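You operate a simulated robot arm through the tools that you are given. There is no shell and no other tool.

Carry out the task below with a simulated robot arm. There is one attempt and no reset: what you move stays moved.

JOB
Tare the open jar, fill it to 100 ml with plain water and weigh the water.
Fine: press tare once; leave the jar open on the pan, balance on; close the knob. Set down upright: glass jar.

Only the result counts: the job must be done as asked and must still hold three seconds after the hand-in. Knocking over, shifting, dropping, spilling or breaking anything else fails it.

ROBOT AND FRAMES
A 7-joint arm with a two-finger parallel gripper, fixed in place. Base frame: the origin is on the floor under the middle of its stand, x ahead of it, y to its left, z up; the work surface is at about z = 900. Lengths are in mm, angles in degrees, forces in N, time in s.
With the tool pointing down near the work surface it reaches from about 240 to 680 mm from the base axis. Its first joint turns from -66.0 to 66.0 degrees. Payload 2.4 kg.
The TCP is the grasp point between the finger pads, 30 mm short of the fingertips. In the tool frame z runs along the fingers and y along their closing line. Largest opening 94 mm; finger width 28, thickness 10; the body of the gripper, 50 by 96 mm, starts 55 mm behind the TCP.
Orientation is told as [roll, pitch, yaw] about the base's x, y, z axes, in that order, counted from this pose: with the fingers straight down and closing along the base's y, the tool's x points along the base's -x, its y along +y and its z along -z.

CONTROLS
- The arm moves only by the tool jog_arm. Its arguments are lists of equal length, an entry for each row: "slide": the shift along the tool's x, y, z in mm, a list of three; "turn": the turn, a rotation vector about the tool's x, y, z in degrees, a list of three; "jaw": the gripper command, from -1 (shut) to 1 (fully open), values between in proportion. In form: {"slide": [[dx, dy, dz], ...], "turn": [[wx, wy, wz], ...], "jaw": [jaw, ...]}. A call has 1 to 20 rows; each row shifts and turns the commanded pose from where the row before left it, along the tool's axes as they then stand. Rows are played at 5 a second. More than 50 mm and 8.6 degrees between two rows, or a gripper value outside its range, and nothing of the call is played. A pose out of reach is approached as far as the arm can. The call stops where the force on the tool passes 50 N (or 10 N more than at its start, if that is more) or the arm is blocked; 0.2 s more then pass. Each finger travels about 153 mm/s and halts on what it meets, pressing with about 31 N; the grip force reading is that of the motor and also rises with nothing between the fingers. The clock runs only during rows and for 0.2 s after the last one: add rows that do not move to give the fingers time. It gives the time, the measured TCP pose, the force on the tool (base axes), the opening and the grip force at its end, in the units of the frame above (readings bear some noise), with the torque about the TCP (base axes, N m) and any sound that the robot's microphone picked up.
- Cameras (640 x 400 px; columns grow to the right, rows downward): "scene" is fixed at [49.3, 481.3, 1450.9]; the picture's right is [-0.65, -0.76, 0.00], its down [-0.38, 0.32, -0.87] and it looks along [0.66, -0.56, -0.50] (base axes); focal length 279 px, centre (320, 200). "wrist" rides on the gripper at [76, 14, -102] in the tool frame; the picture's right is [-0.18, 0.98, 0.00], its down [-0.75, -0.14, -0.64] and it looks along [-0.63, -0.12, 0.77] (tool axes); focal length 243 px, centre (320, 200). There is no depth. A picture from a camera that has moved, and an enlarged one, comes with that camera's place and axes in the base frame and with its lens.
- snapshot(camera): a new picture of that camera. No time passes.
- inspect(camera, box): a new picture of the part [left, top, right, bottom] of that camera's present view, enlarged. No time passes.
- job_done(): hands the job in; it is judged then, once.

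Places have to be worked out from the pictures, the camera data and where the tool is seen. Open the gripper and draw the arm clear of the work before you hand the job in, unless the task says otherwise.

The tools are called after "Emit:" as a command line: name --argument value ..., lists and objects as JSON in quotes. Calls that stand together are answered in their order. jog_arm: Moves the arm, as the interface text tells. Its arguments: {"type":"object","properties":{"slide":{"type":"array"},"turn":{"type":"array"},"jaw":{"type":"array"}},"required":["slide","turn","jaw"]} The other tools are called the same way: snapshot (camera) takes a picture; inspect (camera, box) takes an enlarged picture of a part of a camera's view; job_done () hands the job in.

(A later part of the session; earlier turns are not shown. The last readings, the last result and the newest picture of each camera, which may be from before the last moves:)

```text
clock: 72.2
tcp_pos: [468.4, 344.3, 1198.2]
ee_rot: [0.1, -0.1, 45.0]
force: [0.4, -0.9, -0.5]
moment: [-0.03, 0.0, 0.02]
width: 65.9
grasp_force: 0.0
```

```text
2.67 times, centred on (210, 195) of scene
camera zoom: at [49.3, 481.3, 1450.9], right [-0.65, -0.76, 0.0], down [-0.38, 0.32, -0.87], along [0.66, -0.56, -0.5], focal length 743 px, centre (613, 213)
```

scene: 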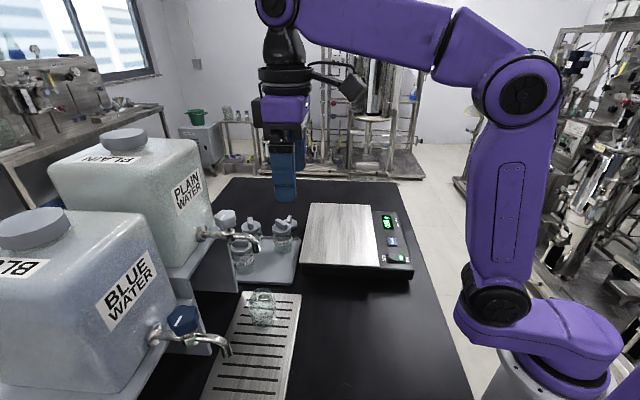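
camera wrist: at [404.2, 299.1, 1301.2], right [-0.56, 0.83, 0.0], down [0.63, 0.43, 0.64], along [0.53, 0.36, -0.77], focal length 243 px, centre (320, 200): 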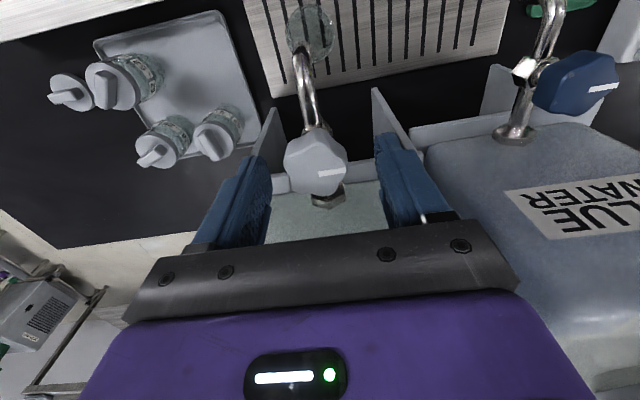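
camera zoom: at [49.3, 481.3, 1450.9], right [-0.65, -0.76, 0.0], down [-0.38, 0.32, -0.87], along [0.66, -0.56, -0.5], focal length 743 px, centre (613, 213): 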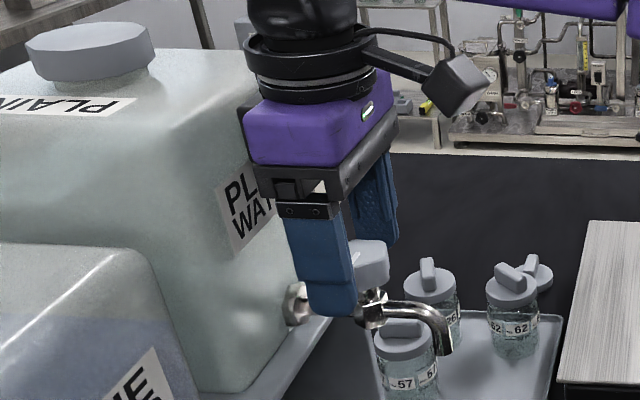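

Nearly centred. I correct by about 2 mm and descend to grip height, z≈1179, with the tips about 8 mm above the pipe.

Emit:
jog_arm --slide '[[1.3, -1.8, 5], [0, 0, 5], [0, 0, 5], [0, 0, 4.5], [0, 0, 0]]' --turn '[[0, 0, 0], [0, 0, 0], [0, 0, 0], [0, 0, 0], [0, 0, 0]]' --jaw '[0.4, 0.4, 0.4, 0.4, 0.4]'

Emit:
snapshot --camera "wrist"

Emit:
inspect --camera "scene" --box '[180, 160, 280, 260]'

```text
clock: 73.4
tcp_pos: [467.8, 340.3, 1178.5]
ee_rot: [0.0, 0.0, 45.1]
force: [0.7, -0.8, -0.1]
moment: [-0.01, 0.0, 0.01]
width: 65.8
grasp_force: 0.0
```

```text
taken
camera wrist: at [403.6, 295.9, 1281.6], right [-0.56, 0.83, 0.0], down [0.63, 0.43, 0.64], along [0.53, 0.36, -0.77], focal length 243 px, centre (320, 200)
```

wrist: 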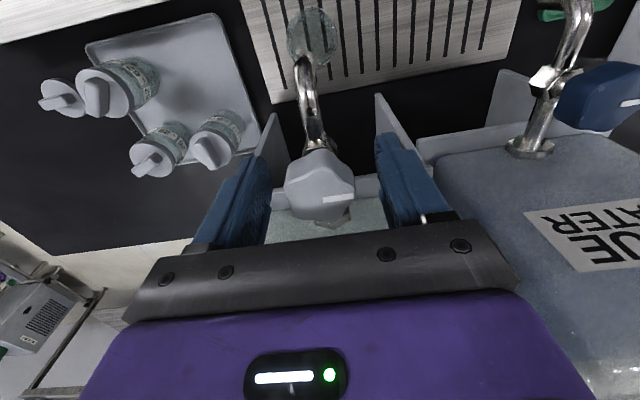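

```text
4.00 times, centred on (230, 210) of scene
camera zoom: at [49.3, 481.3, 1450.9], right [-0.65, -0.76, 0.0], down [-0.38, 0.32, -0.87], along [0.66, -0.56, -0.5], focal length 1115 px, centre (680, 160)
```

zoom: 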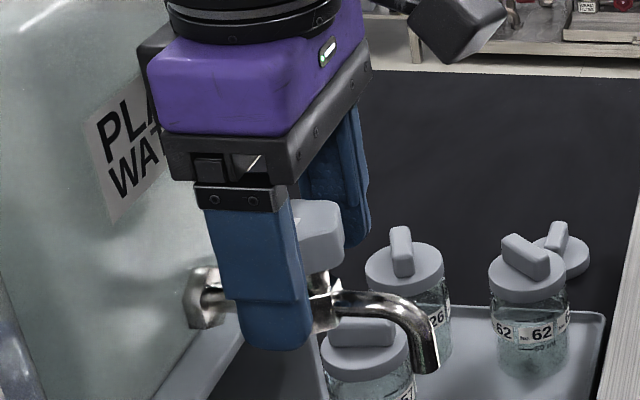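

The knob sits between the pads. I close on it gradually.

Emit:
jog_arm --slide '[[0, 0, 0], [0, 0, 0], [0, 0, 0], [0, 0, 0], [0, 0, 0], [0, 0, 0], [0, 0, 0], [0, 0, 0]]' --turn '[[0, 0, 0], [0, 0, 0], [0, 0, 0], [0, 0, 0], [0, 0, 0], [0, 0, 0], [0, 0, 0], [0, 0, 0]]' --jaw '[0.2, 0.05, -0.05, -0.12, -0.18, -0.25, -0.4, -1]'

Emit:
snapshot --camera "wrist"

Emit:
inspect --camera "scene" --box '[180, 160, 280, 260]'

```text
clock: 75.2
tcp_pos: [467.1, 340.8, 1180.9]
ee_rot: [-0.1, 0.1, 44.9]
force: [2.9, -1.3, 0.3]
moment: [0.05, 0.01, 0.01]
width: 34.6
grasp_force: 45.0
```

```text
taken
camera wrist: at [403.9, 295.7, 1281.6], right [-0.56, 0.83, 0.0], down [0.63, 0.43, 0.64], along [0.53, 0.36, -0.77], focal length 243 px, centre (320, 200)
```

wrist: 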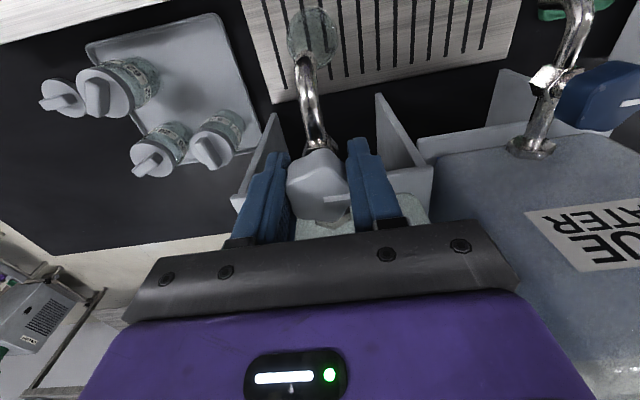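

```text
4.00 times, centred on (230, 210) of scene
camera zoom: at [49.3, 481.3, 1450.9], right [-0.65, -0.76, 0.0], down [-0.38, 0.32, -0.87], along [0.66, -0.56, -0.5], focal length 1115 px, centre (680, 160)
```

zoom: 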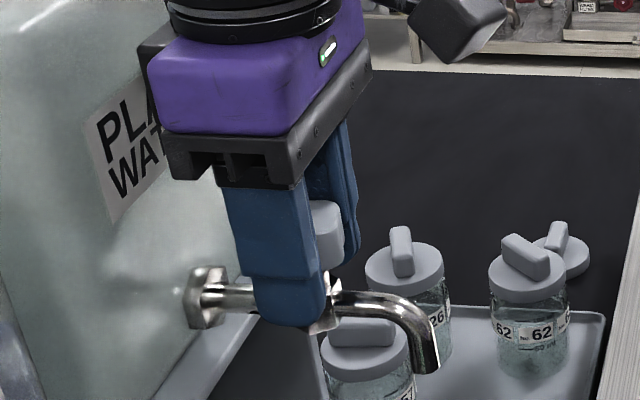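

The knob is gripped at 34.6 mm. I try a small counter-clockwise turn (seen from above), 8° in total, watching the torque and sound.

Emit:
jog_arm --slide '[[0, 0, 0], [0, 0, 0]]' --turn '[[0, 0, -4], [0, 0, -4]]' --jaw '[-1, -1]'

Emit:
inspect --camera "scene" --box '[190, 200, 310, 340]'

Emit:
inspect --camera "wrist" --box '[260, 100, 390, 230]'

```text
clock: 75.8
tcp_pos: [467.0, 340.7, 1179.2]
ee_rot: [0.0, 0.0, 52.9]
force: [-0.5, -4.4, -7.7]
moment: [0.92, -0.89, -0.05]
width: 34.6
grasp_force: 45.2
```

```text
2.86 times, centred on (250, 270) of scene
camera zoom: at [49.3, 481.2, 1450.9], right [-0.65, -0.76, 0.0], down [-0.38, 0.32, -0.87], along [0.66, -0.56, -0.5], focal length 796 px, centre (520, 0)
```

zoom: 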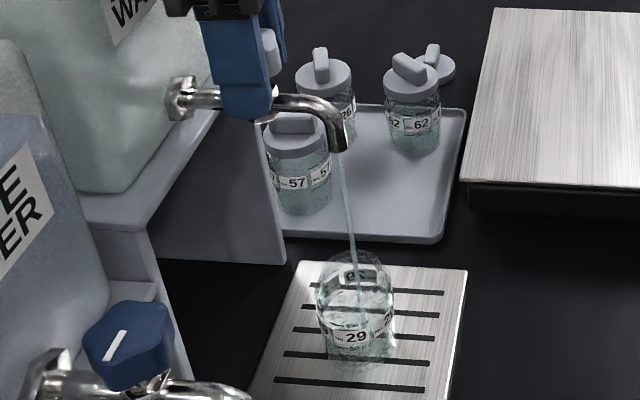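

```text
3.08 times, centred on (325, 165) of wrist
camera zoom: at [410.8, 287.1, 1281.7], right [-0.67, 0.74, 0.0], down [0.57, 0.52, 0.64], along [0.47, 0.43, -0.77], focal length 746 px, centre (305, 308)
```

zoom: 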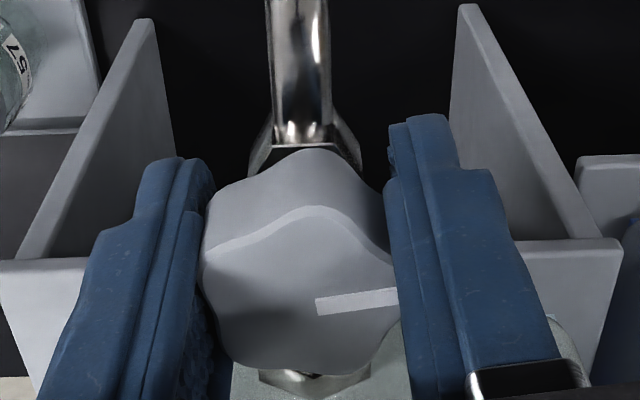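

Water already runs in a thin stream straight into the jar. I hold this position for about 1 s to learn the flow rate.

Emit:
jog_arm --slide '[[0, 0, 0], [0, 0, 0], [0, 0, 0], [0, 0, 0], [0, 0, 0]]' --turn '[[0, 0, 0], [0, 0, 0], [0, 0, 0], [0, 0, 0], [0, 0, 0]]' --jaw '[-1, -1, -1, -1, -1]'

Emit:
inspect --camera "scene" --box '[240, 280, 290, 335]'

```text
clock: 77.0
tcp_pos: [466.3, 341.1, 1179.2]
ee_rot: [0.0, 0.0, 53.0]
force: [-0.6, -4.3, -14.7]
moment: [0.91, -0.75, 0.01]
width: 34.2
grasp_force: 45.5
```

```text
7.27 times, centred on (265, 308) of scene
camera zoom: at [49.4, 481.3, 1450.9], right [-0.65, -0.76, 0.0], down [-0.38, 0.32, -0.87], along [0.66, -0.56, -0.5], focal length 2027 px, centre (720, -582)
```

zoom: 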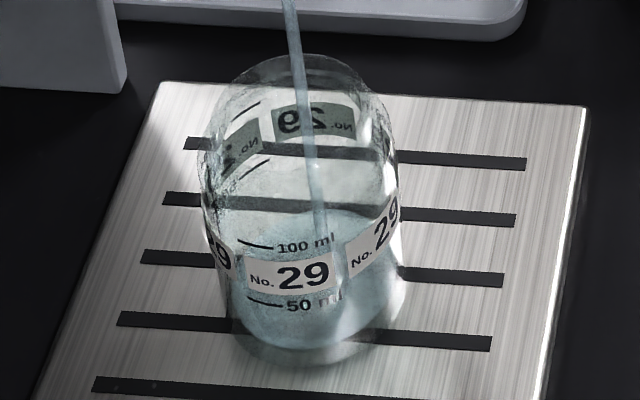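

Water is collecting. I zoom in to read the level against the front marks.

Emit:
inspect --camera "scene" --box '[252, 300, 278, 330]'

Emit:
inspect --camera "wrist" --box '[260, 0, 390, 100]'

```text
13.33 times, centred on (265, 315) of scene
camera zoom: at [49.4, 481.3, 1450.9], right [-0.65, -0.76, 0.0], down [-0.38, 0.32, -0.87], along [0.66, -0.56, -0.5], focal length 3715 px, centre (1053, -1333)
```

zoom: 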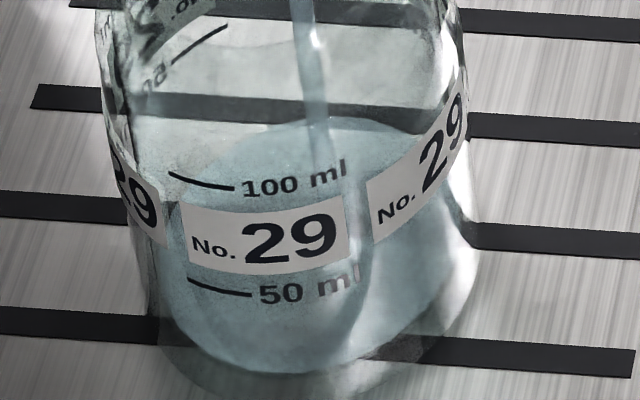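

```text
4.00 times, centred on (325, 50) of wrist
camera zoom: at [410.8, 287.2, 1281.8], right [-0.67, 0.74, 0.0], down [0.57, 0.52, 0.64], along [0.47, 0.43, -0.77], focal length 970 px, centre (300, 800)
```

zoom: 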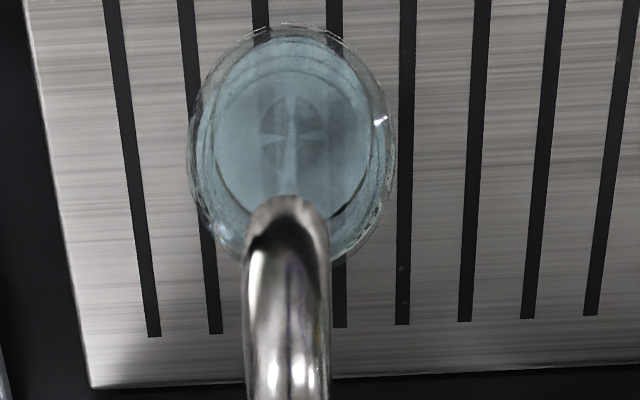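

The surface front edge is well below the 50 ml mark, at roughly 15–20 ml. I hold the tap as is for 2 s more.

Emit:
jog_arm --slide '[[0, 0, 0], [0, 0, 0], [0, 0, 0], [0, 0, 0], [0, 0, 0], [0, 0, 0], [0, 0, 0], [0, 0, 0], [0, 0, 0]]' --turn '[[0, 0, 0], [0, 0, 0], [0, 0, 0], [0, 0, 0], [0, 0, 0], [0, 0, 0], [0, 0, 0], [0, 0, 0], [0, 0, 0]]' --jaw '[-1, -1, -1, -1, -1, -1, -1, -1, -1]'

Emit:
inspect --camera "scene" --box '[252, 300, 278, 330]'

Emit:
inspect --camera "scene" --box '[240, 280, 290, 335]'

```text
clock: 79.0
tcp_pos: [467.6, 340.5, 1178.8]
ee_rot: [0.0, 0.0, 53.1]
force: [-0.8, -5.7, -19.9]
moment: [0.39, -0.32, -0.03]
width: 34.3
grasp_force: 45.1
```

```text
13.33 times, centred on (265, 315) of scene
camera zoom: at [49.5, 481.3, 1450.9], right [-0.65, -0.76, 0.0], down [-0.38, 0.32, -0.87], along [0.66, -0.56, -0.5], focal length 3715 px, centre (1053, -1333)
```

zoom: 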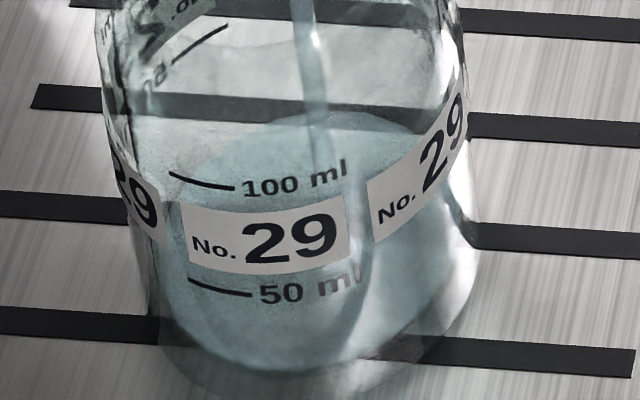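

```text
7.27 times, centred on (265, 308) of scene
camera zoom: at [49.5, 481.3, 1450.9], right [-0.65, -0.76, 0.0], down [-0.38, 0.32, -0.87], along [0.66, -0.56, -0.5], focal length 2027 px, centre (720, -582)
```

zoom: 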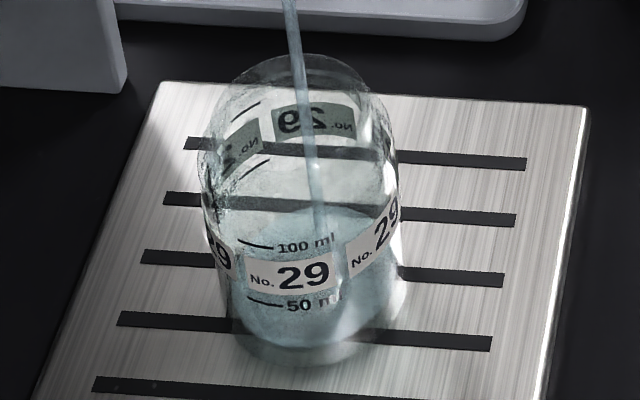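

The level rose only about 3 ml in 2 s, so the flow is around 1.5 ml/s at 8°. I open 10° more to speed up, then read again.

Emit:
jog_arm --slide '[[0, 0, 0.5], [0, 0, 0.5], [0, 0, 0], [0, 0, 0], [0, 0, 0]]' --turn '[[0, 0, -5], [0, 0, -5], [0, 0, 0], [0, 0, 0], [0, 0, 0]]' --jaw '[-1, -1, -1, -1, -1]'

Emit:
inspect --camera "scene" --box '[252, 300, 278, 330]'

Emit:
inspect --camera "wrist" --box '[240, 0, 400, 240]'

```text
clock: 80.2
tcp_pos: [466.8, 339.8, 1178.3]
ee_rot: [-0.1, -0.1, 62.9]
force: [-2.6, -11.4, 8.9]
moment: [-1.06, 0.72, 0.06]
width: 34.1
grasp_force: 44.4
```

```text
13.33 times, centred on (265, 315) of scene
camera zoom: at [49.0, 480.8, 1451.0], right [-0.65, -0.76, 0.0], down [-0.38, 0.32, -0.87], along [0.66, -0.56, -0.5], focal length 3715 px, centre (1053, -1333)
```

zoom: 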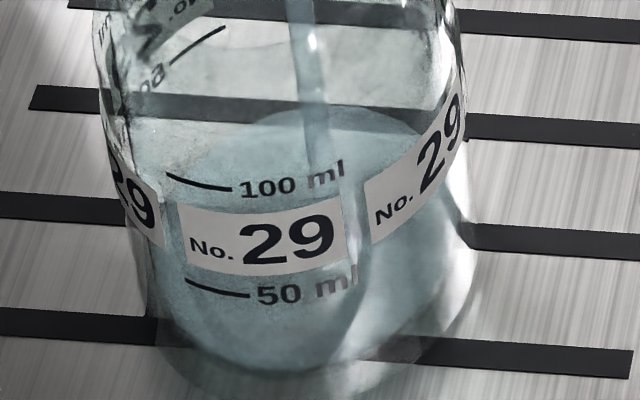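

```text
1.67 times, centred on (320, 120) of wrist
camera zoom: at [420.5, 277.9, 1281.6], right [-0.79, 0.61, 0.0], down [0.47, 0.61, 0.64], along [0.39, 0.51, -0.77], focal length 404 px, centre (320, 333)
```

zoom: 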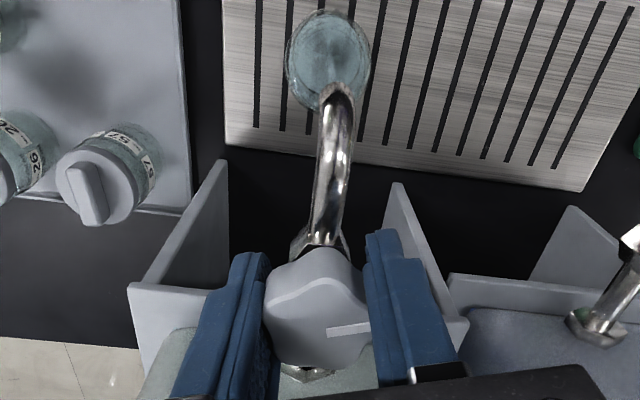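

The flow is faster, about 3 ml/s, and the knob turns with the gripper. I hold for 2 s.

Emit:
jog_arm --slide '[[0, 0, 0], [0, 0, 0], [0, 0, 0], [0, 0, 0], [0, 0, 0], [0, 0, 0], [0, 0, 0], [0, 0, 0], [0, 0, 0]]' --turn '[[0, 0, 0], [0, 0, 0], [0, 0, 0], [0, 0, 0], [0, 0, 0], [0, 0, 0], [0, 0, 0], [0, 0, 0], [0, 0, 0]]' --jaw '[-1, -1, -1, -1, -1, -1, -1, -1, -1]'

Emit:
inspect --camera "scene" --box '[252, 300, 278, 330]'

Emit:
inspect --camera "scene" --box '[240, 280, 290, 335]'

```text
clock: 82.2
tcp_pos: [468.2, 341.3, 1178.7]
ee_rot: [-0.2, -0.1, 62.9]
force: [1.1, -14.8, 27.3]
moment: [-0.52, 0.38, -0.04]
width: 34.5
grasp_force: 45.8
```

```text
13.33 times, centred on (265, 315) of scene
camera zoom: at [48.9, 480.5, 1451.2], right [-0.65, -0.76, 0.0], down [-0.38, 0.32, -0.87], along [0.66, -0.56, -0.5], focal length 3715 px, centre (1053, -1333)
```

zoom: 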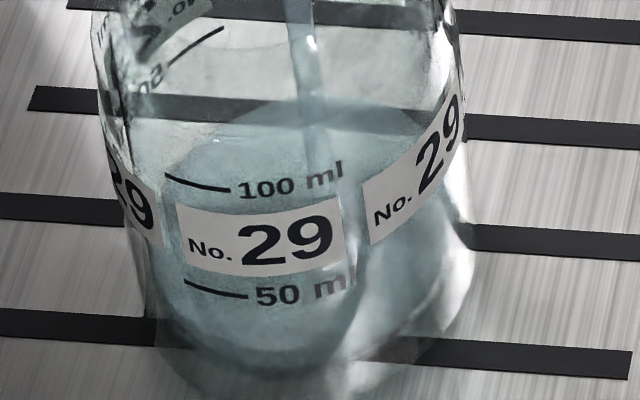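

```text
7.27 times, centred on (265, 308) of scene
camera zoom: at [48.9, 480.5, 1451.2], right [-0.65, -0.76, 0.0], down [-0.38, 0.32, -0.87], along [0.66, -0.56, -0.5], focal length 2027 px, centre (720, -582)
```

zoom: 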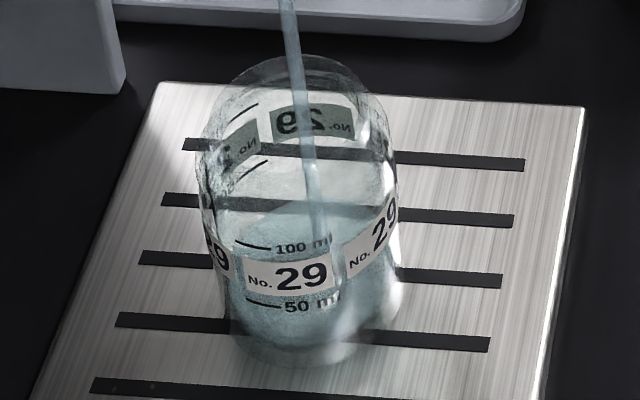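

The level is about 12 ml at ~2.5 ml/s. Vertical and lateral forces are building up, so I nudge the tool 0.7 mm up and 0.4 mm sideways to relax, then open 15° more.

Emit:
jog_arm --slide '[[0.3, -0.3, -0.7], [0, -0.1, 0], [0, -0.1, 0], [0, -0.1, 0], [0, 0, 0], [0, 0, 0]]' --turn '[[0, 0, 0], [0, 0, -5], [0, 0, -5], [0, 0, -5], [0, 0, 0], [0, 0, 0]]' --jaw '[-1, -1, -1, -1, -1, -1]'

Emit:
inspect --camera "scene" --box '[252, 300, 278, 330]'

Emit:
inspect --camera "scene" --box '[180, 160, 300, 340]'

```text
clock: 83.6
tcp_pos: [468.4, 340.8, 1179.5]
ee_rot: [0.1, 0.0, 78.1]
force: [-2.5, -10.0, 5.9]
moment: [0.9, -0.5, 0.05]
width: 34.4
grasp_force: 45.2
```

```text
13.33 times, centred on (265, 315) of scene
camera zoom: at [49.1, 480.9, 1451.0], right [-0.65, -0.76, 0.0], down [-0.38, 0.32, -0.87], along [0.66, -0.56, -0.5], focal length 3715 px, centre (1053, -1333)
```

zoom: 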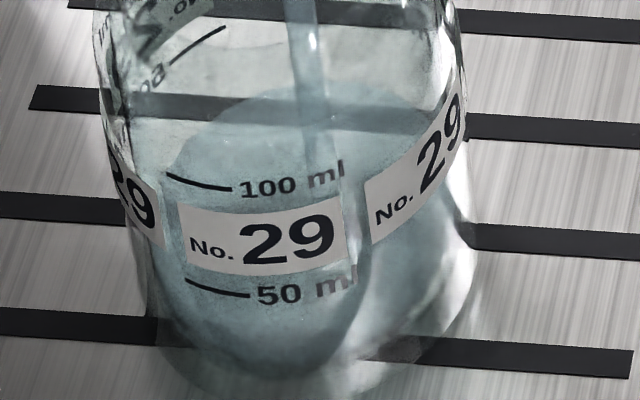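

```text
2.22 times, centred on (240, 250) of scene
camera zoom: at [49.1, 480.9, 1451.0], right [-0.65, -0.76, 0.0], down [-0.38, 0.32, -0.87], along [0.66, -0.56, -0.5], focal length 619 px, centre (498, 89)
```

zoom: 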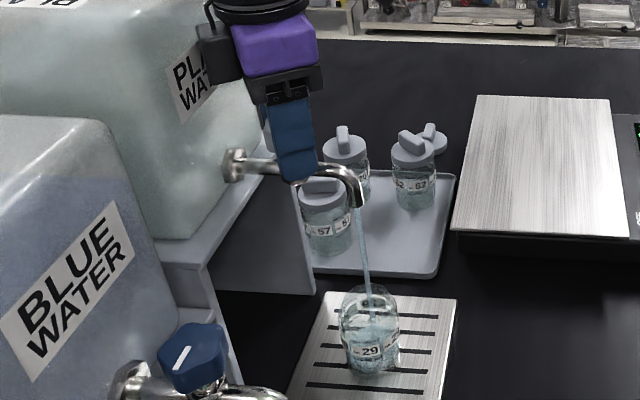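

Level about 18 ml and flow 4–5 ml/s at 33°. Forces are low. I hold for 2 s.

Emit:
jog_arm --slide '[[0, 0, 0], [0, 0, 0], [0, 0, 0], [0, 0, 0], [0, 0, 0], [0, 0, 0], [0, 0, 0], [0, 0, 0], [0, 0, 0]]' --turn '[[0, 0, 0], [0, 0, 0], [0, 0, 0], [0, 0, 0], [0, 0, 0], [0, 0, 0], [0, 0, 0], [0, 0, 0], [0, 0, 0]]' --jaw '[-1, -1, -1, -1, -1, -1, -1, -1, -1]'

Emit:
inspect --camera "scene" --box '[252, 300, 278, 330]'

Emit:
inspect --camera "scene" --box '[240, 280, 290, 335]'

```text
clock: 85.6
tcp_pos: [468.1, 341.3, 1179.1]
ee_rot: [0.1, 0.0, 78.1]
force: [-7.7, -7.0, -5.5]
moment: [1.2, -0.31, -0.02]
width: 34.4
grasp_force: 45.0
```

```text
13.33 times, centred on (265, 315) of scene
camera zoom: at [49.1, 481.1, 1451.0], right [-0.65, -0.76, 0.0], down [-0.38, 0.32, -0.87], along [0.66, -0.56, -0.5], focal length 3715 px, centre (1053, -1333)
```

zoom: 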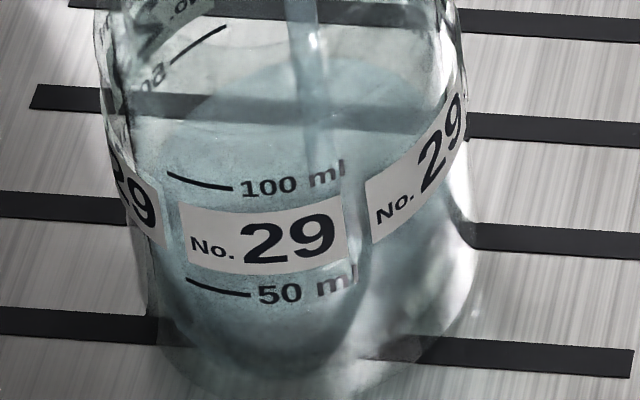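

```text
7.27 times, centred on (265, 308) of scene
camera zoom: at [49.1, 481.1, 1451.0], right [-0.65, -0.76, 0.0], down [-0.38, 0.32, -0.87], along [0.66, -0.56, -0.5], focal length 2027 px, centre (720, -582)
```

zoom: 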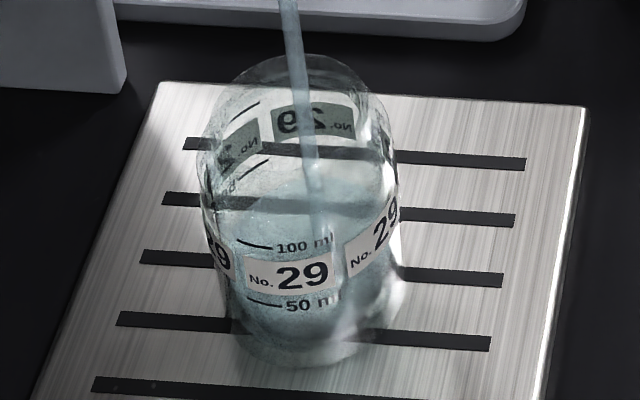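

The surface's back edge has risen to suggest about 36 ml, at roughly 6.5 ml/s. I hold another 2 s and read again.

Emit:
jog_arm --slide '[[0, 0, 0], [0, 0, 0], [0, 0, 0], [0, 0, 0], [0, 0, 0], [0, 0, 0], [0, 0, 0], [0, 0, 0], [0, 0, 0]]' --turn '[[0, 0, 0], [0, 0, 0], [0, 0, 0], [0, 0, 0], [0, 0, 0], [0, 0, 0], [0, 0, 0], [0, 0, 0], [0, 0, 0]]' --jaw '[-1, -1, -1, -1, -1, -1, -1, -1, -1]'

Emit:
inspect --camera "scene" --box '[250, 288, 280, 328]'

Emit:
inspect --camera "wrist" --box '[240, 0, 400, 240]'

```text
clock: 87.6
tcp_pos: [467.9, 339.6, 1178.3]
ee_rot: [0.1, 0.1, 78.1]
force: [-10.7, -5.5, -11.6]
moment: [0.64, -0.2, 0.03]
width: 34.3
grasp_force: 45.2
```

```text
10.00 times, centred on (265, 308) of scene
camera zoom: at [49.0, 481.2, 1450.9], right [-0.65, -0.76, 0.0], down [-0.38, 0.32, -0.87], along [0.66, -0.56, -0.5], focal length 2786 px, centre (870, -880)
```

zoom: 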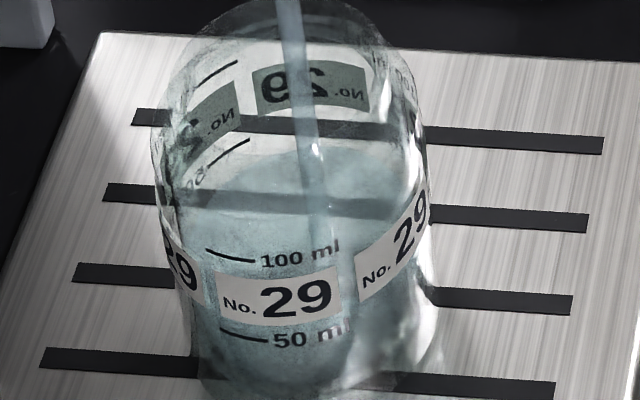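

```text
1.67 times, centred on (320, 120) of wrist
camera zoom: at [438.5, 267.9, 1281.6], right [-0.92, 0.38, 0.0], down [0.3, 0.71, 0.64], along [0.25, 0.59, -0.77], focal length 404 px, centre (320, 333)
```

zoom: 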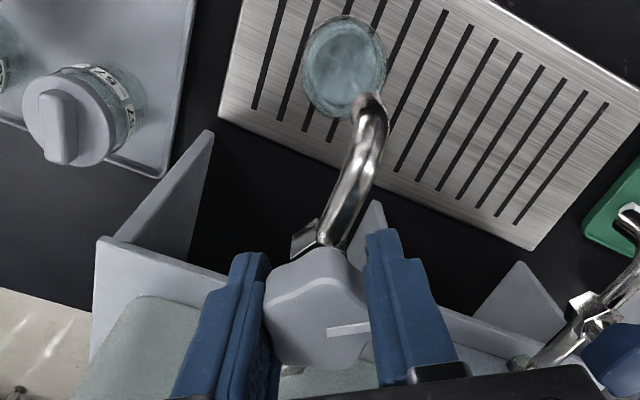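

Reading about 45 ml at ~5–5.5 ml/s. I hold 3.6 s more with a tiny relaxing nudge.

Emit:
jog_arm --slide '[[0.15, 0.22, 0.2], [0, 0, 0], [0, 0, 0], [0, 0, 0], [0, 0, 0], [0, 0, 0], [0, 0, 0], [0, 0, 0], [0, 0, 0], [0, 0, 0], [0, 0, 0], [0, 0, 0], [0, 0, 0], [0, 0, 0], [0, 0, 0], [0, 0, 0], [0, 0, 0]]' --turn '[[0, 0, 0], [0, 0, 0], [0, 0, 0], [0, 0, 0], [0, 0, 0], [0, 0, 0], [0, 0, 0], [0, 0, 0], [0, 0, 0], [0, 0, 0], [0, 0, 0], [0, 0, 0], [0, 0, 0], [0, 0, 0], [0, 0, 0], [0, 0, 0], [0, 0, 0]]' --jaw '[-1, -1, -1, -1, -1, -1, -1, -1, -1, -1, -1, -1, -1, -1, -1, -1, -1]'

Emit:
inspect --camera "scene" --box '[250, 288, 280, 328]'

```text
clock: 91.2
tcp_pos: [469.2, 340.2, 1179.0]
ee_rot: [0.0, -0.1, 78.0]
force: [-7.7, -0.2, -4.7]
moment: [-0.56, 0.12, -0.04]
width: 34.3
grasp_force: 45.0
```

```text
10.00 times, centred on (265, 308) of scene
camera zoom: at [49.1, 481.4, 1450.9], right [-0.65, -0.76, 0.0], down [-0.38, 0.32, -0.87], along [0.66, -0.56, -0.5], focal length 2786 px, centre (870, -880)
```

zoom: 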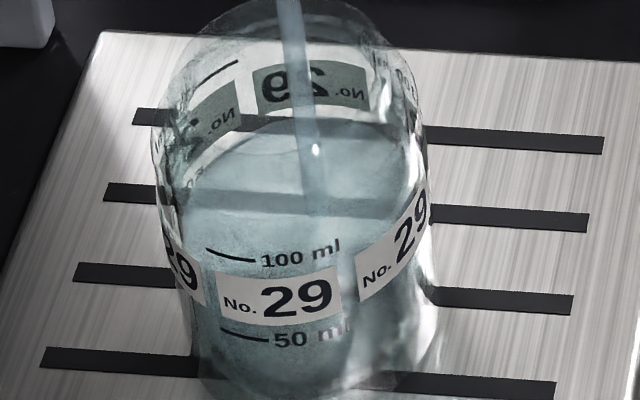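

The level is about 64 ml. I hold 3.6 s more, expecting ~83 ml.

Emit:
jog_arm --slide '[[0, 0.1, 0.1], [0, 0, 0], [0, 0, 0], [0, 0, 0], [0, 0, 0], [0, 0, 0], [0, 0, 0], [0, 0, 0], [0, 0, 0], [0, 0, 0], [0, 0, 0], [0, 0, 0], [0, 0, 0], [0, 0, 0], [0, 0, 0], [0, 0, 0], [0, 0, 0]]' --turn '[[0, 0, 0], [0, 0, 0], [0, 0, 0], [0, 0, 0], [0, 0, 0], [0, 0, 0], [0, 0, 0], [0, 0, 0], [0, 0, 0], [0, 0, 0], [0, 0, 0], [0, 0, 0], [0, 0, 0], [0, 0, 0], [0, 0, 0], [0, 0, 0], [0, 0, 0]]' --jaw '[-1, -1, -1, -1, -1, -1, -1, -1, -1, -1, -1, -1, -1, -1, -1, -1, -1]'

Emit:
inspect --camera "scene" --box '[250, 288, 280, 328]'

Emit:
inspect --camera "scene" --box '[250, 282, 280, 308]'

```text
clock: 94.8
tcp_pos: [467.6, 340.7, 1178.3]
ee_rot: [0.0, 0.0, 78.0]
force: [-9.6, -2.2, -10.5]
moment: [0.79, -0.12, -0.02]
width: 34.3
grasp_force: 44.9
```

```text
10.00 times, centred on (265, 308) of scene
camera zoom: at [49.1, 481.3, 1450.9], right [-0.65, -0.76, 0.0], down [-0.38, 0.32, -0.87], along [0.66, -0.56, -0.5], focal length 2786 px, centre (870, -880)
```

zoom: 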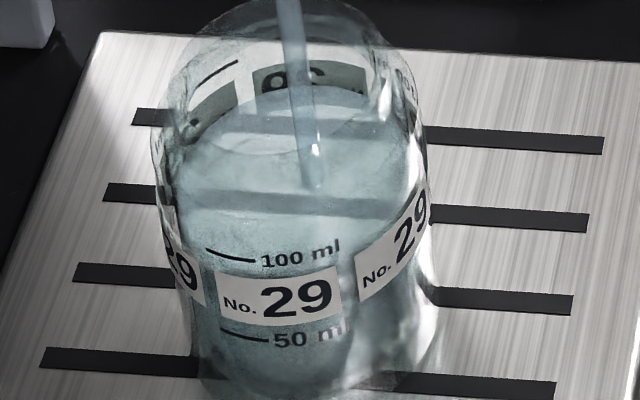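

```text
15.38 times, centred on (265, 295) of scene
camera zoom: at [49.1, 481.3, 1450.9], right [-0.65, -0.76, 0.0], down [-0.38, 0.32, -0.87], along [0.66, -0.56, -0.5], focal length 4287 px, centre (1166, -1262)
```

zoom: 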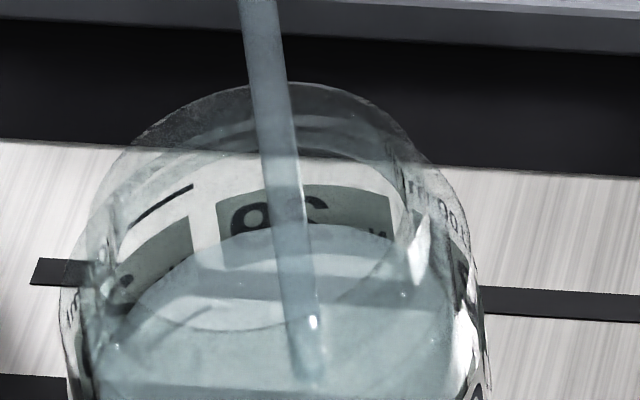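

Computing with the camera model, the surface is at about 82 ml, and 100 ml will put the back edge at row ≈57 in this zoom (now 85.5). I hold 1.2 s more, then turn back 20° to slow the flow.

Emit:
jog_arm --slide '[[0, 0.1, 0.1], [0, 0, 0], [0, 0, 0], [0, 0, 0], [0, 0, 0], [0, 0, 0], [0, 0.1, 0], [0, 0.1, 0], [0, 0.1, 0]]' --turn '[[0, 0, 0], [0, 0, 0], [0, 0, 0], [0, 0, 0], [0, 0, 0], [0, 0, 0], [0, 0, 7], [0, 0, 7], [0, 0, 6]]' --jaw '[-1, -1, -1, -1, -1, -1, -1, -1, -1]'

Emit:
inspect --camera "scene" --box '[250, 288, 280, 328]'

Emit:
inspect --camera "scene" --box '[250, 282, 280, 308]'

Emit:
inspect --camera "wrist" --box '[240, 0, 400, 240]'

```text
clock: 96.8
tcp_pos: [468.1, 340.9, 1178.9]
ee_rot: [-0.2, -0.2, 58.0]
force: [2.8, 6.9, 5.7]
moment: [-1.02, 0.61, 0.05]
width: 34.5
grasp_force: 45.2
```

```text
10.00 times, centred on (265, 308) of scene
camera zoom: at [49.3, 481.5, 1450.8], right [-0.65, -0.76, 0.0], down [-0.38, 0.32, -0.87], along [0.66, -0.56, -0.5], focal length 2786 px, centre (870, -880)
```

zoom: 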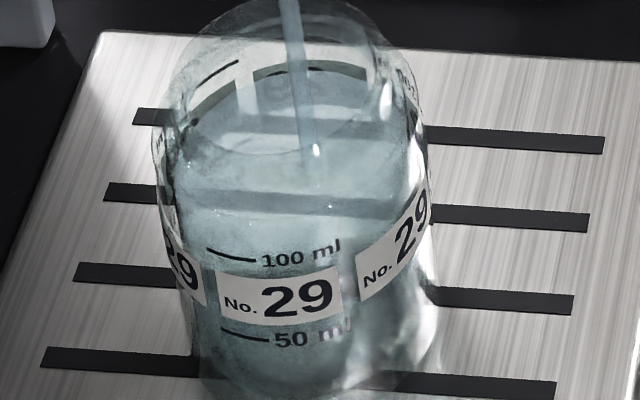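

```text
15.38 times, centred on (265, 295) of scene
camera zoom: at [49.3, 481.5, 1450.8], right [-0.65, -0.76, 0.0], down [-0.38, 0.32, -0.87], along [0.66, -0.56, -0.5], focal length 4287 px, centre (1166, -1262)
```

zoom: 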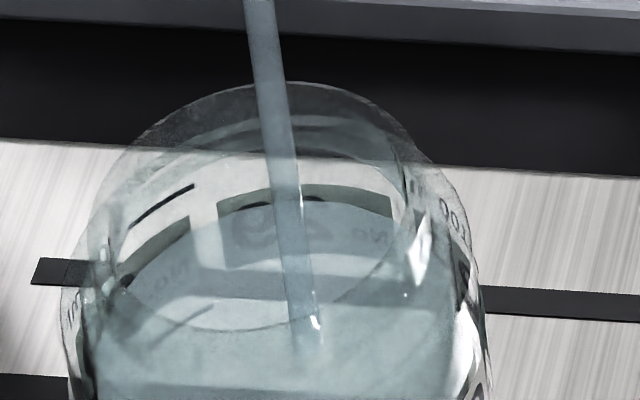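

```text
1.67 times, centred on (320, 120) of wrist
camera zoom: at [415.2, 282.3, 1281.3], right [-0.73, 0.68, 0.0], down [0.52, 0.56, 0.64], along [0.44, 0.47, -0.76], focal length 404 px, centre (320, 333)
```

zoom: 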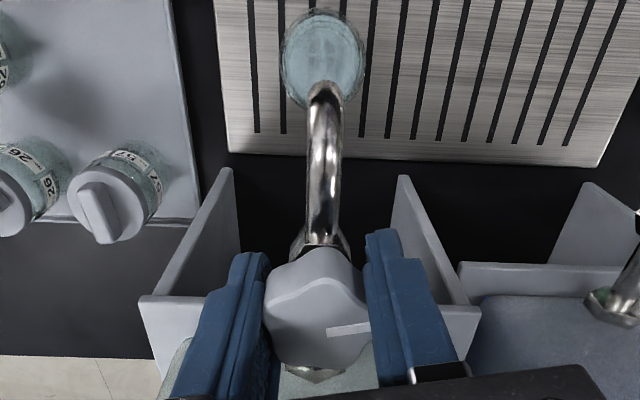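

Back edge now at row ≈70, i.e. about 91–92 ml, with slower flow. I hold 1.6 s and read again.

Emit:
jog_arm --slide '[[0, 0, 0], [0, 0, 0], [0, 0, 0], [0, 0, 0], [0, 0, 0], [0, 0, 0], [0, 0, 0]]' --turn '[[0, 0, 0], [0, 0, 0], [0, 0, 0], [0, 0, 0], [0, 0, 0], [0, 0, 0], [0, 0, 0]]' --jaw '[-1, -1, -1, -1, -1, -1, -1]'

Emit:
inspect --camera "scene" --box '[250, 288, 280, 328]'

Emit:
inspect --camera "scene" --box '[250, 282, 280, 308]'

```text
clock: 98.4
tcp_pos: [467.3, 341.2, 1178.3]
ee_rot: [0.0, -0.2, 58.0]
force: [7.7, 8.2, 10.9]
moment: [0.69, -0.45, -0.03]
width: 34.3
grasp_force: 44.8
```

```text
10.00 times, centred on (265, 308) of scene
camera zoom: at [49.4, 481.5, 1450.8], right [-0.65, -0.76, 0.0], down [-0.38, 0.32, -0.87], along [0.66, -0.56, -0.5], focal length 2786 px, centre (870, -880)
```

zoom: 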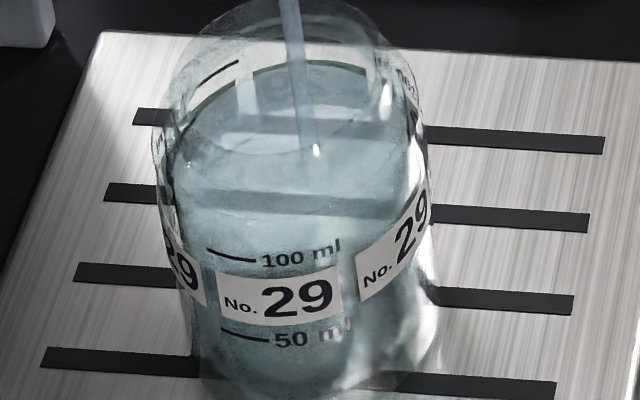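

```text
15.38 times, centred on (265, 295) of scene
camera zoom: at [49.4, 481.5, 1450.8], right [-0.65, -0.76, 0.0], down [-0.38, 0.32, -0.87], along [0.66, -0.56, -0.5], focal length 4287 px, centre (1166, -1262)
```

zoom: 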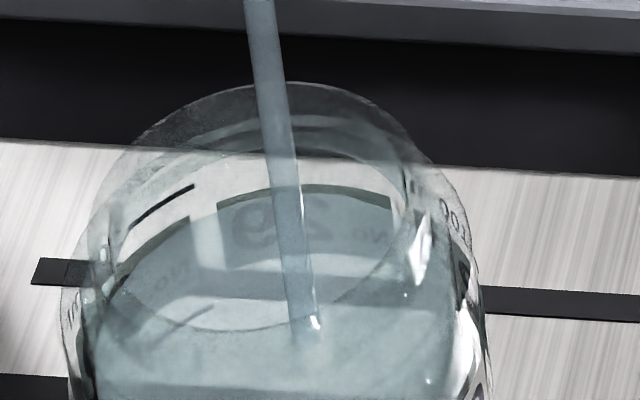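

The back edge is near row 62, i.e. about 96–97 ml, with roughly 2.8 ml/s flowing. I let it run 0.8 s more and then turn the knob back fully closed.

Emit:
jog_arm --slide '[[-0.2, 0, -0.2], [0, 0, 0], [0, 0, 0], [0, 0, 0], [0, 0, 0], [0, 0, 0], [0, 0, 0], [0, 0, 0]]' --turn '[[0, 0, 0], [0, 0, 0], [0, 0, 0], [0, 0, 6], [0, 0, 5], [0, 0, 2], [0, 0, 1], [0, 0, 0]]' --jaw '[-1, -1, -1, -1, -1, -1, -1, -1]'

Emit:
inspect --camera "scene" --box '[250, 288, 280, 328]'

Emit:
inspect --camera "scene" --box '[250, 282, 280, 308]'

Emit:
inspect --camera "scene" --box '[180, 160, 300, 340]'

```text
clock: 100.2
tcp_pos: [466.9, 340.3, 1178.0]
ee_rot: [0.0, 0.0, 44.0]
force: [6.6, 1.9, 15.7]
moment: [-0.33, 0.37, 0.94]
width: 34.2
grasp_force: 45.4
```

```text
10.00 times, centred on (265, 308) of scene
camera zoom: at [49.3, 481.2, 1450.9], right [-0.65, -0.76, 0.0], down [-0.38, 0.32, -0.87], along [0.66, -0.56, -0.5], focal length 2786 px, centre (870, -880)
```

zoom: 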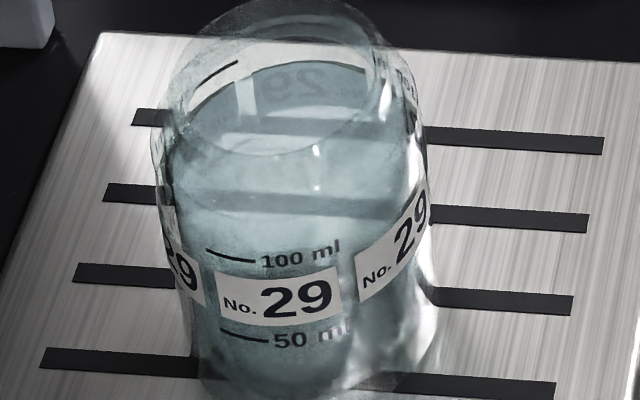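

```text
15.38 times, centred on (265, 295) of scene
camera zoom: at [49.3, 481.2, 1450.9], right [-0.65, -0.76, 0.0], down [-0.38, 0.32, -0.87], along [0.66, -0.56, -0.5], focal length 4287 px, centre (1166, -1262)
```

zoom: 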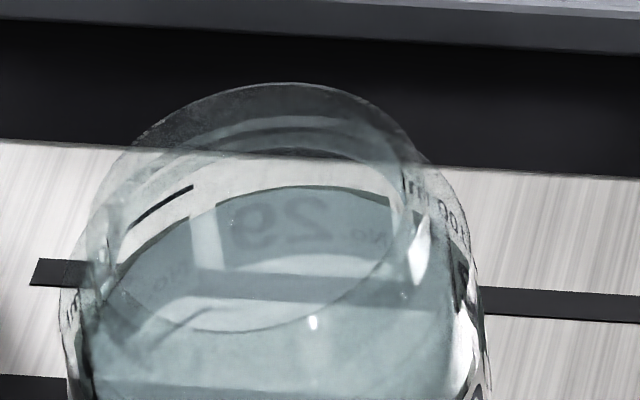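

```text
2.22 times, centred on (240, 250) of scene
camera zoom: at [49.3, 481.2, 1450.9], right [-0.65, -0.76, 0.0], down [-0.38, 0.32, -0.87], along [0.66, -0.56, -0.5], focal length 619 px, centre (498, 89)
```

zoom: 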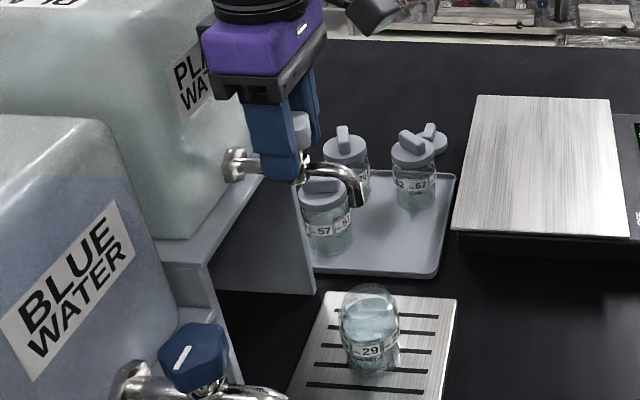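

The stream stopped and the stop torque shows the knob is fully closed. I zoom in more to measure the level precisely.

Emit:
inspect --camera "scene" --box '[256, 288, 276, 300]'

Emit:
inspect --camera "scene" --box '[254, 304, 280, 324]'

Emit:
inspect --camera "wrist" --box '[290, 0, 350, 50]'

```text
16.00 times, centred on (266, 294) of scene
camera zoom: at [49.3, 481.2, 1450.9], right [-0.65, -0.76, 0.0], down [-0.38, 0.32, -0.87], along [0.66, -0.56, -0.5], focal length 4458 px, centre (1184, -1304)
```

zoom: 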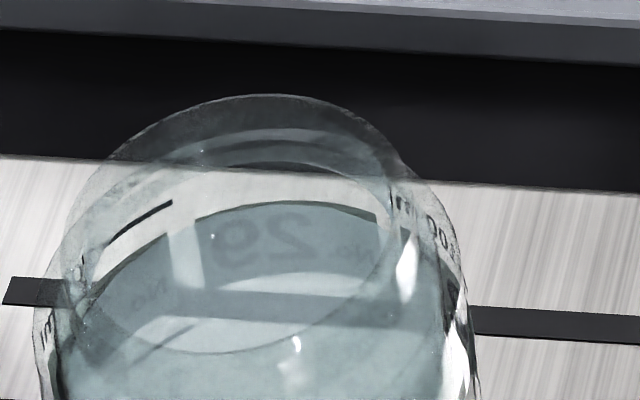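

```text
16.00 times, centred on (267, 314) of scene
camera zoom: at [49.3, 481.2, 1450.9], right [-0.65, -0.76, 0.0], down [-0.38, 0.32, -0.87], along [0.66, -0.56, -0.5], focal length 4458 px, centre (1168, -1624)
```

zoom: 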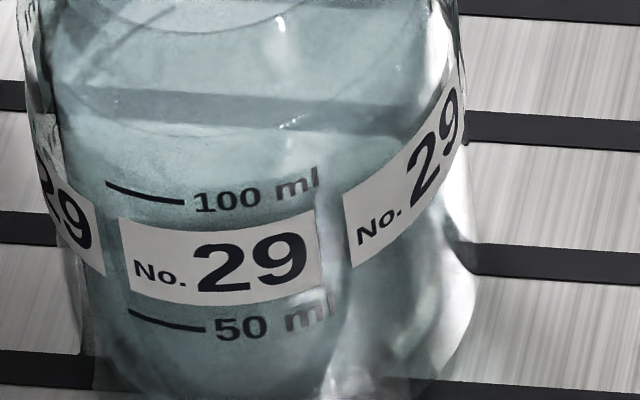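

```text
8.00 times, centred on (320, 25) of wrist
camera zoom: at [403.2, 296.9, 1281.5], right [-0.55, 0.84, 0.0], down [0.64, 0.42, 0.64], along [0.54, 0.35, -0.77], focal length 1941 px, centre (320, 1600)
```

zoom: 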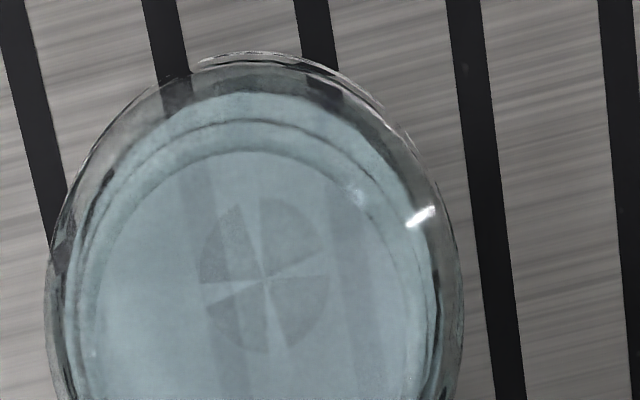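

Careful geometry gives about 97–98 ml. I top up by a short, slight opening of 8° for about 1.4 s, roughly 2 ml, and close again.

Emit:
jog_arm --slide '[[0, 0, -0.2], [0, 0, 0], [0, 0, 0], [0, 0, 0], [0, 0, 0], [0, 0, 0], [0, 0, 0], [0, 0, 0], [0, 0, 0], [0, 0, 0], [0, 0, 0]]' --turn '[[0, 0, -5], [0, 0, -4], [0, 0, 0], [0, 0, 0], [0, 0, 0], [0, 0, 0], [0, 0, 0], [0, 0, 4], [0, 0, 4], [0, 0, 1], [0, 0, 0]]' --jaw '[-1, -1, -1, -1, -1, -1, -1, -1, -1, -1, -1]'

Emit:
inspect --camera "scene" --box '[256, 288, 276, 300]'

Emit:
inspect --camera "scene" --box '[190, 200, 310, 340]'

Emit:
inspect --camera "wrist" --box '[260, 100, 390, 230]'

```text
clock: 102.6
tcp_pos: [466.9, 340.1, 1179.0]
ee_rot: [-0.2, 0.0, 44.0]
force: [1.3, -10.9, 16.0]
moment: [-0.31, -0.08, 0.89]
width: 34.2
grasp_force: 45.3
```

```text
16.00 times, centred on (266, 294) of scene
camera zoom: at [49.1, 480.8, 1451.1], right [-0.65, -0.76, 0.0], down [-0.38, 0.32, -0.87], along [0.66, -0.56, -0.5], focal length 4458 px, centre (1184, -1304)
```

zoom: 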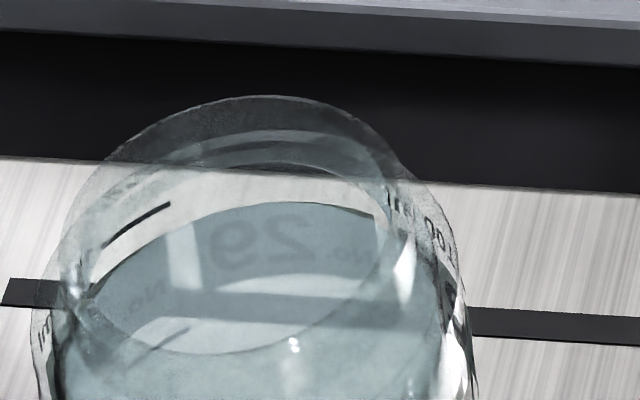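

```text
2.86 times, centred on (250, 270) of scene
camera zoom: at [49.1, 480.8, 1451.1], right [-0.65, -0.76, 0.0], down [-0.38, 0.32, -0.87], along [0.66, -0.56, -0.5], focal length 796 px, centre (520, 0)
```

zoom: 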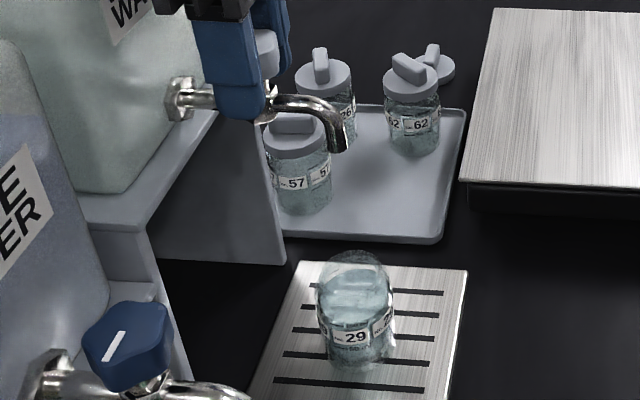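

```text
3.08 times, centred on (325, 165) of wrist
camera zoom: at [403.1, 296.9, 1281.4], right [-0.55, 0.84, 0.0], down [0.64, 0.42, 0.64], along [0.54, 0.35, -0.77], focal length 746 px, centre (305, 308)
```

zoom: 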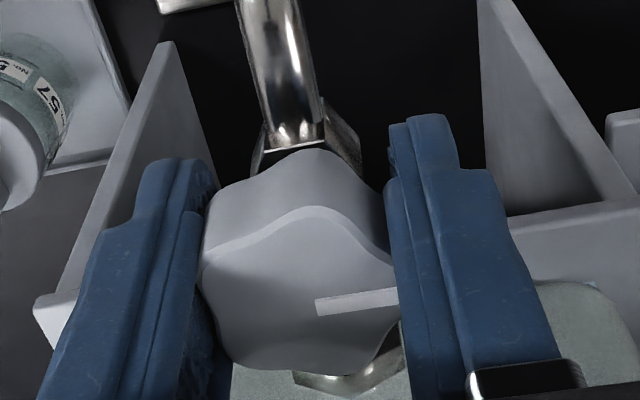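

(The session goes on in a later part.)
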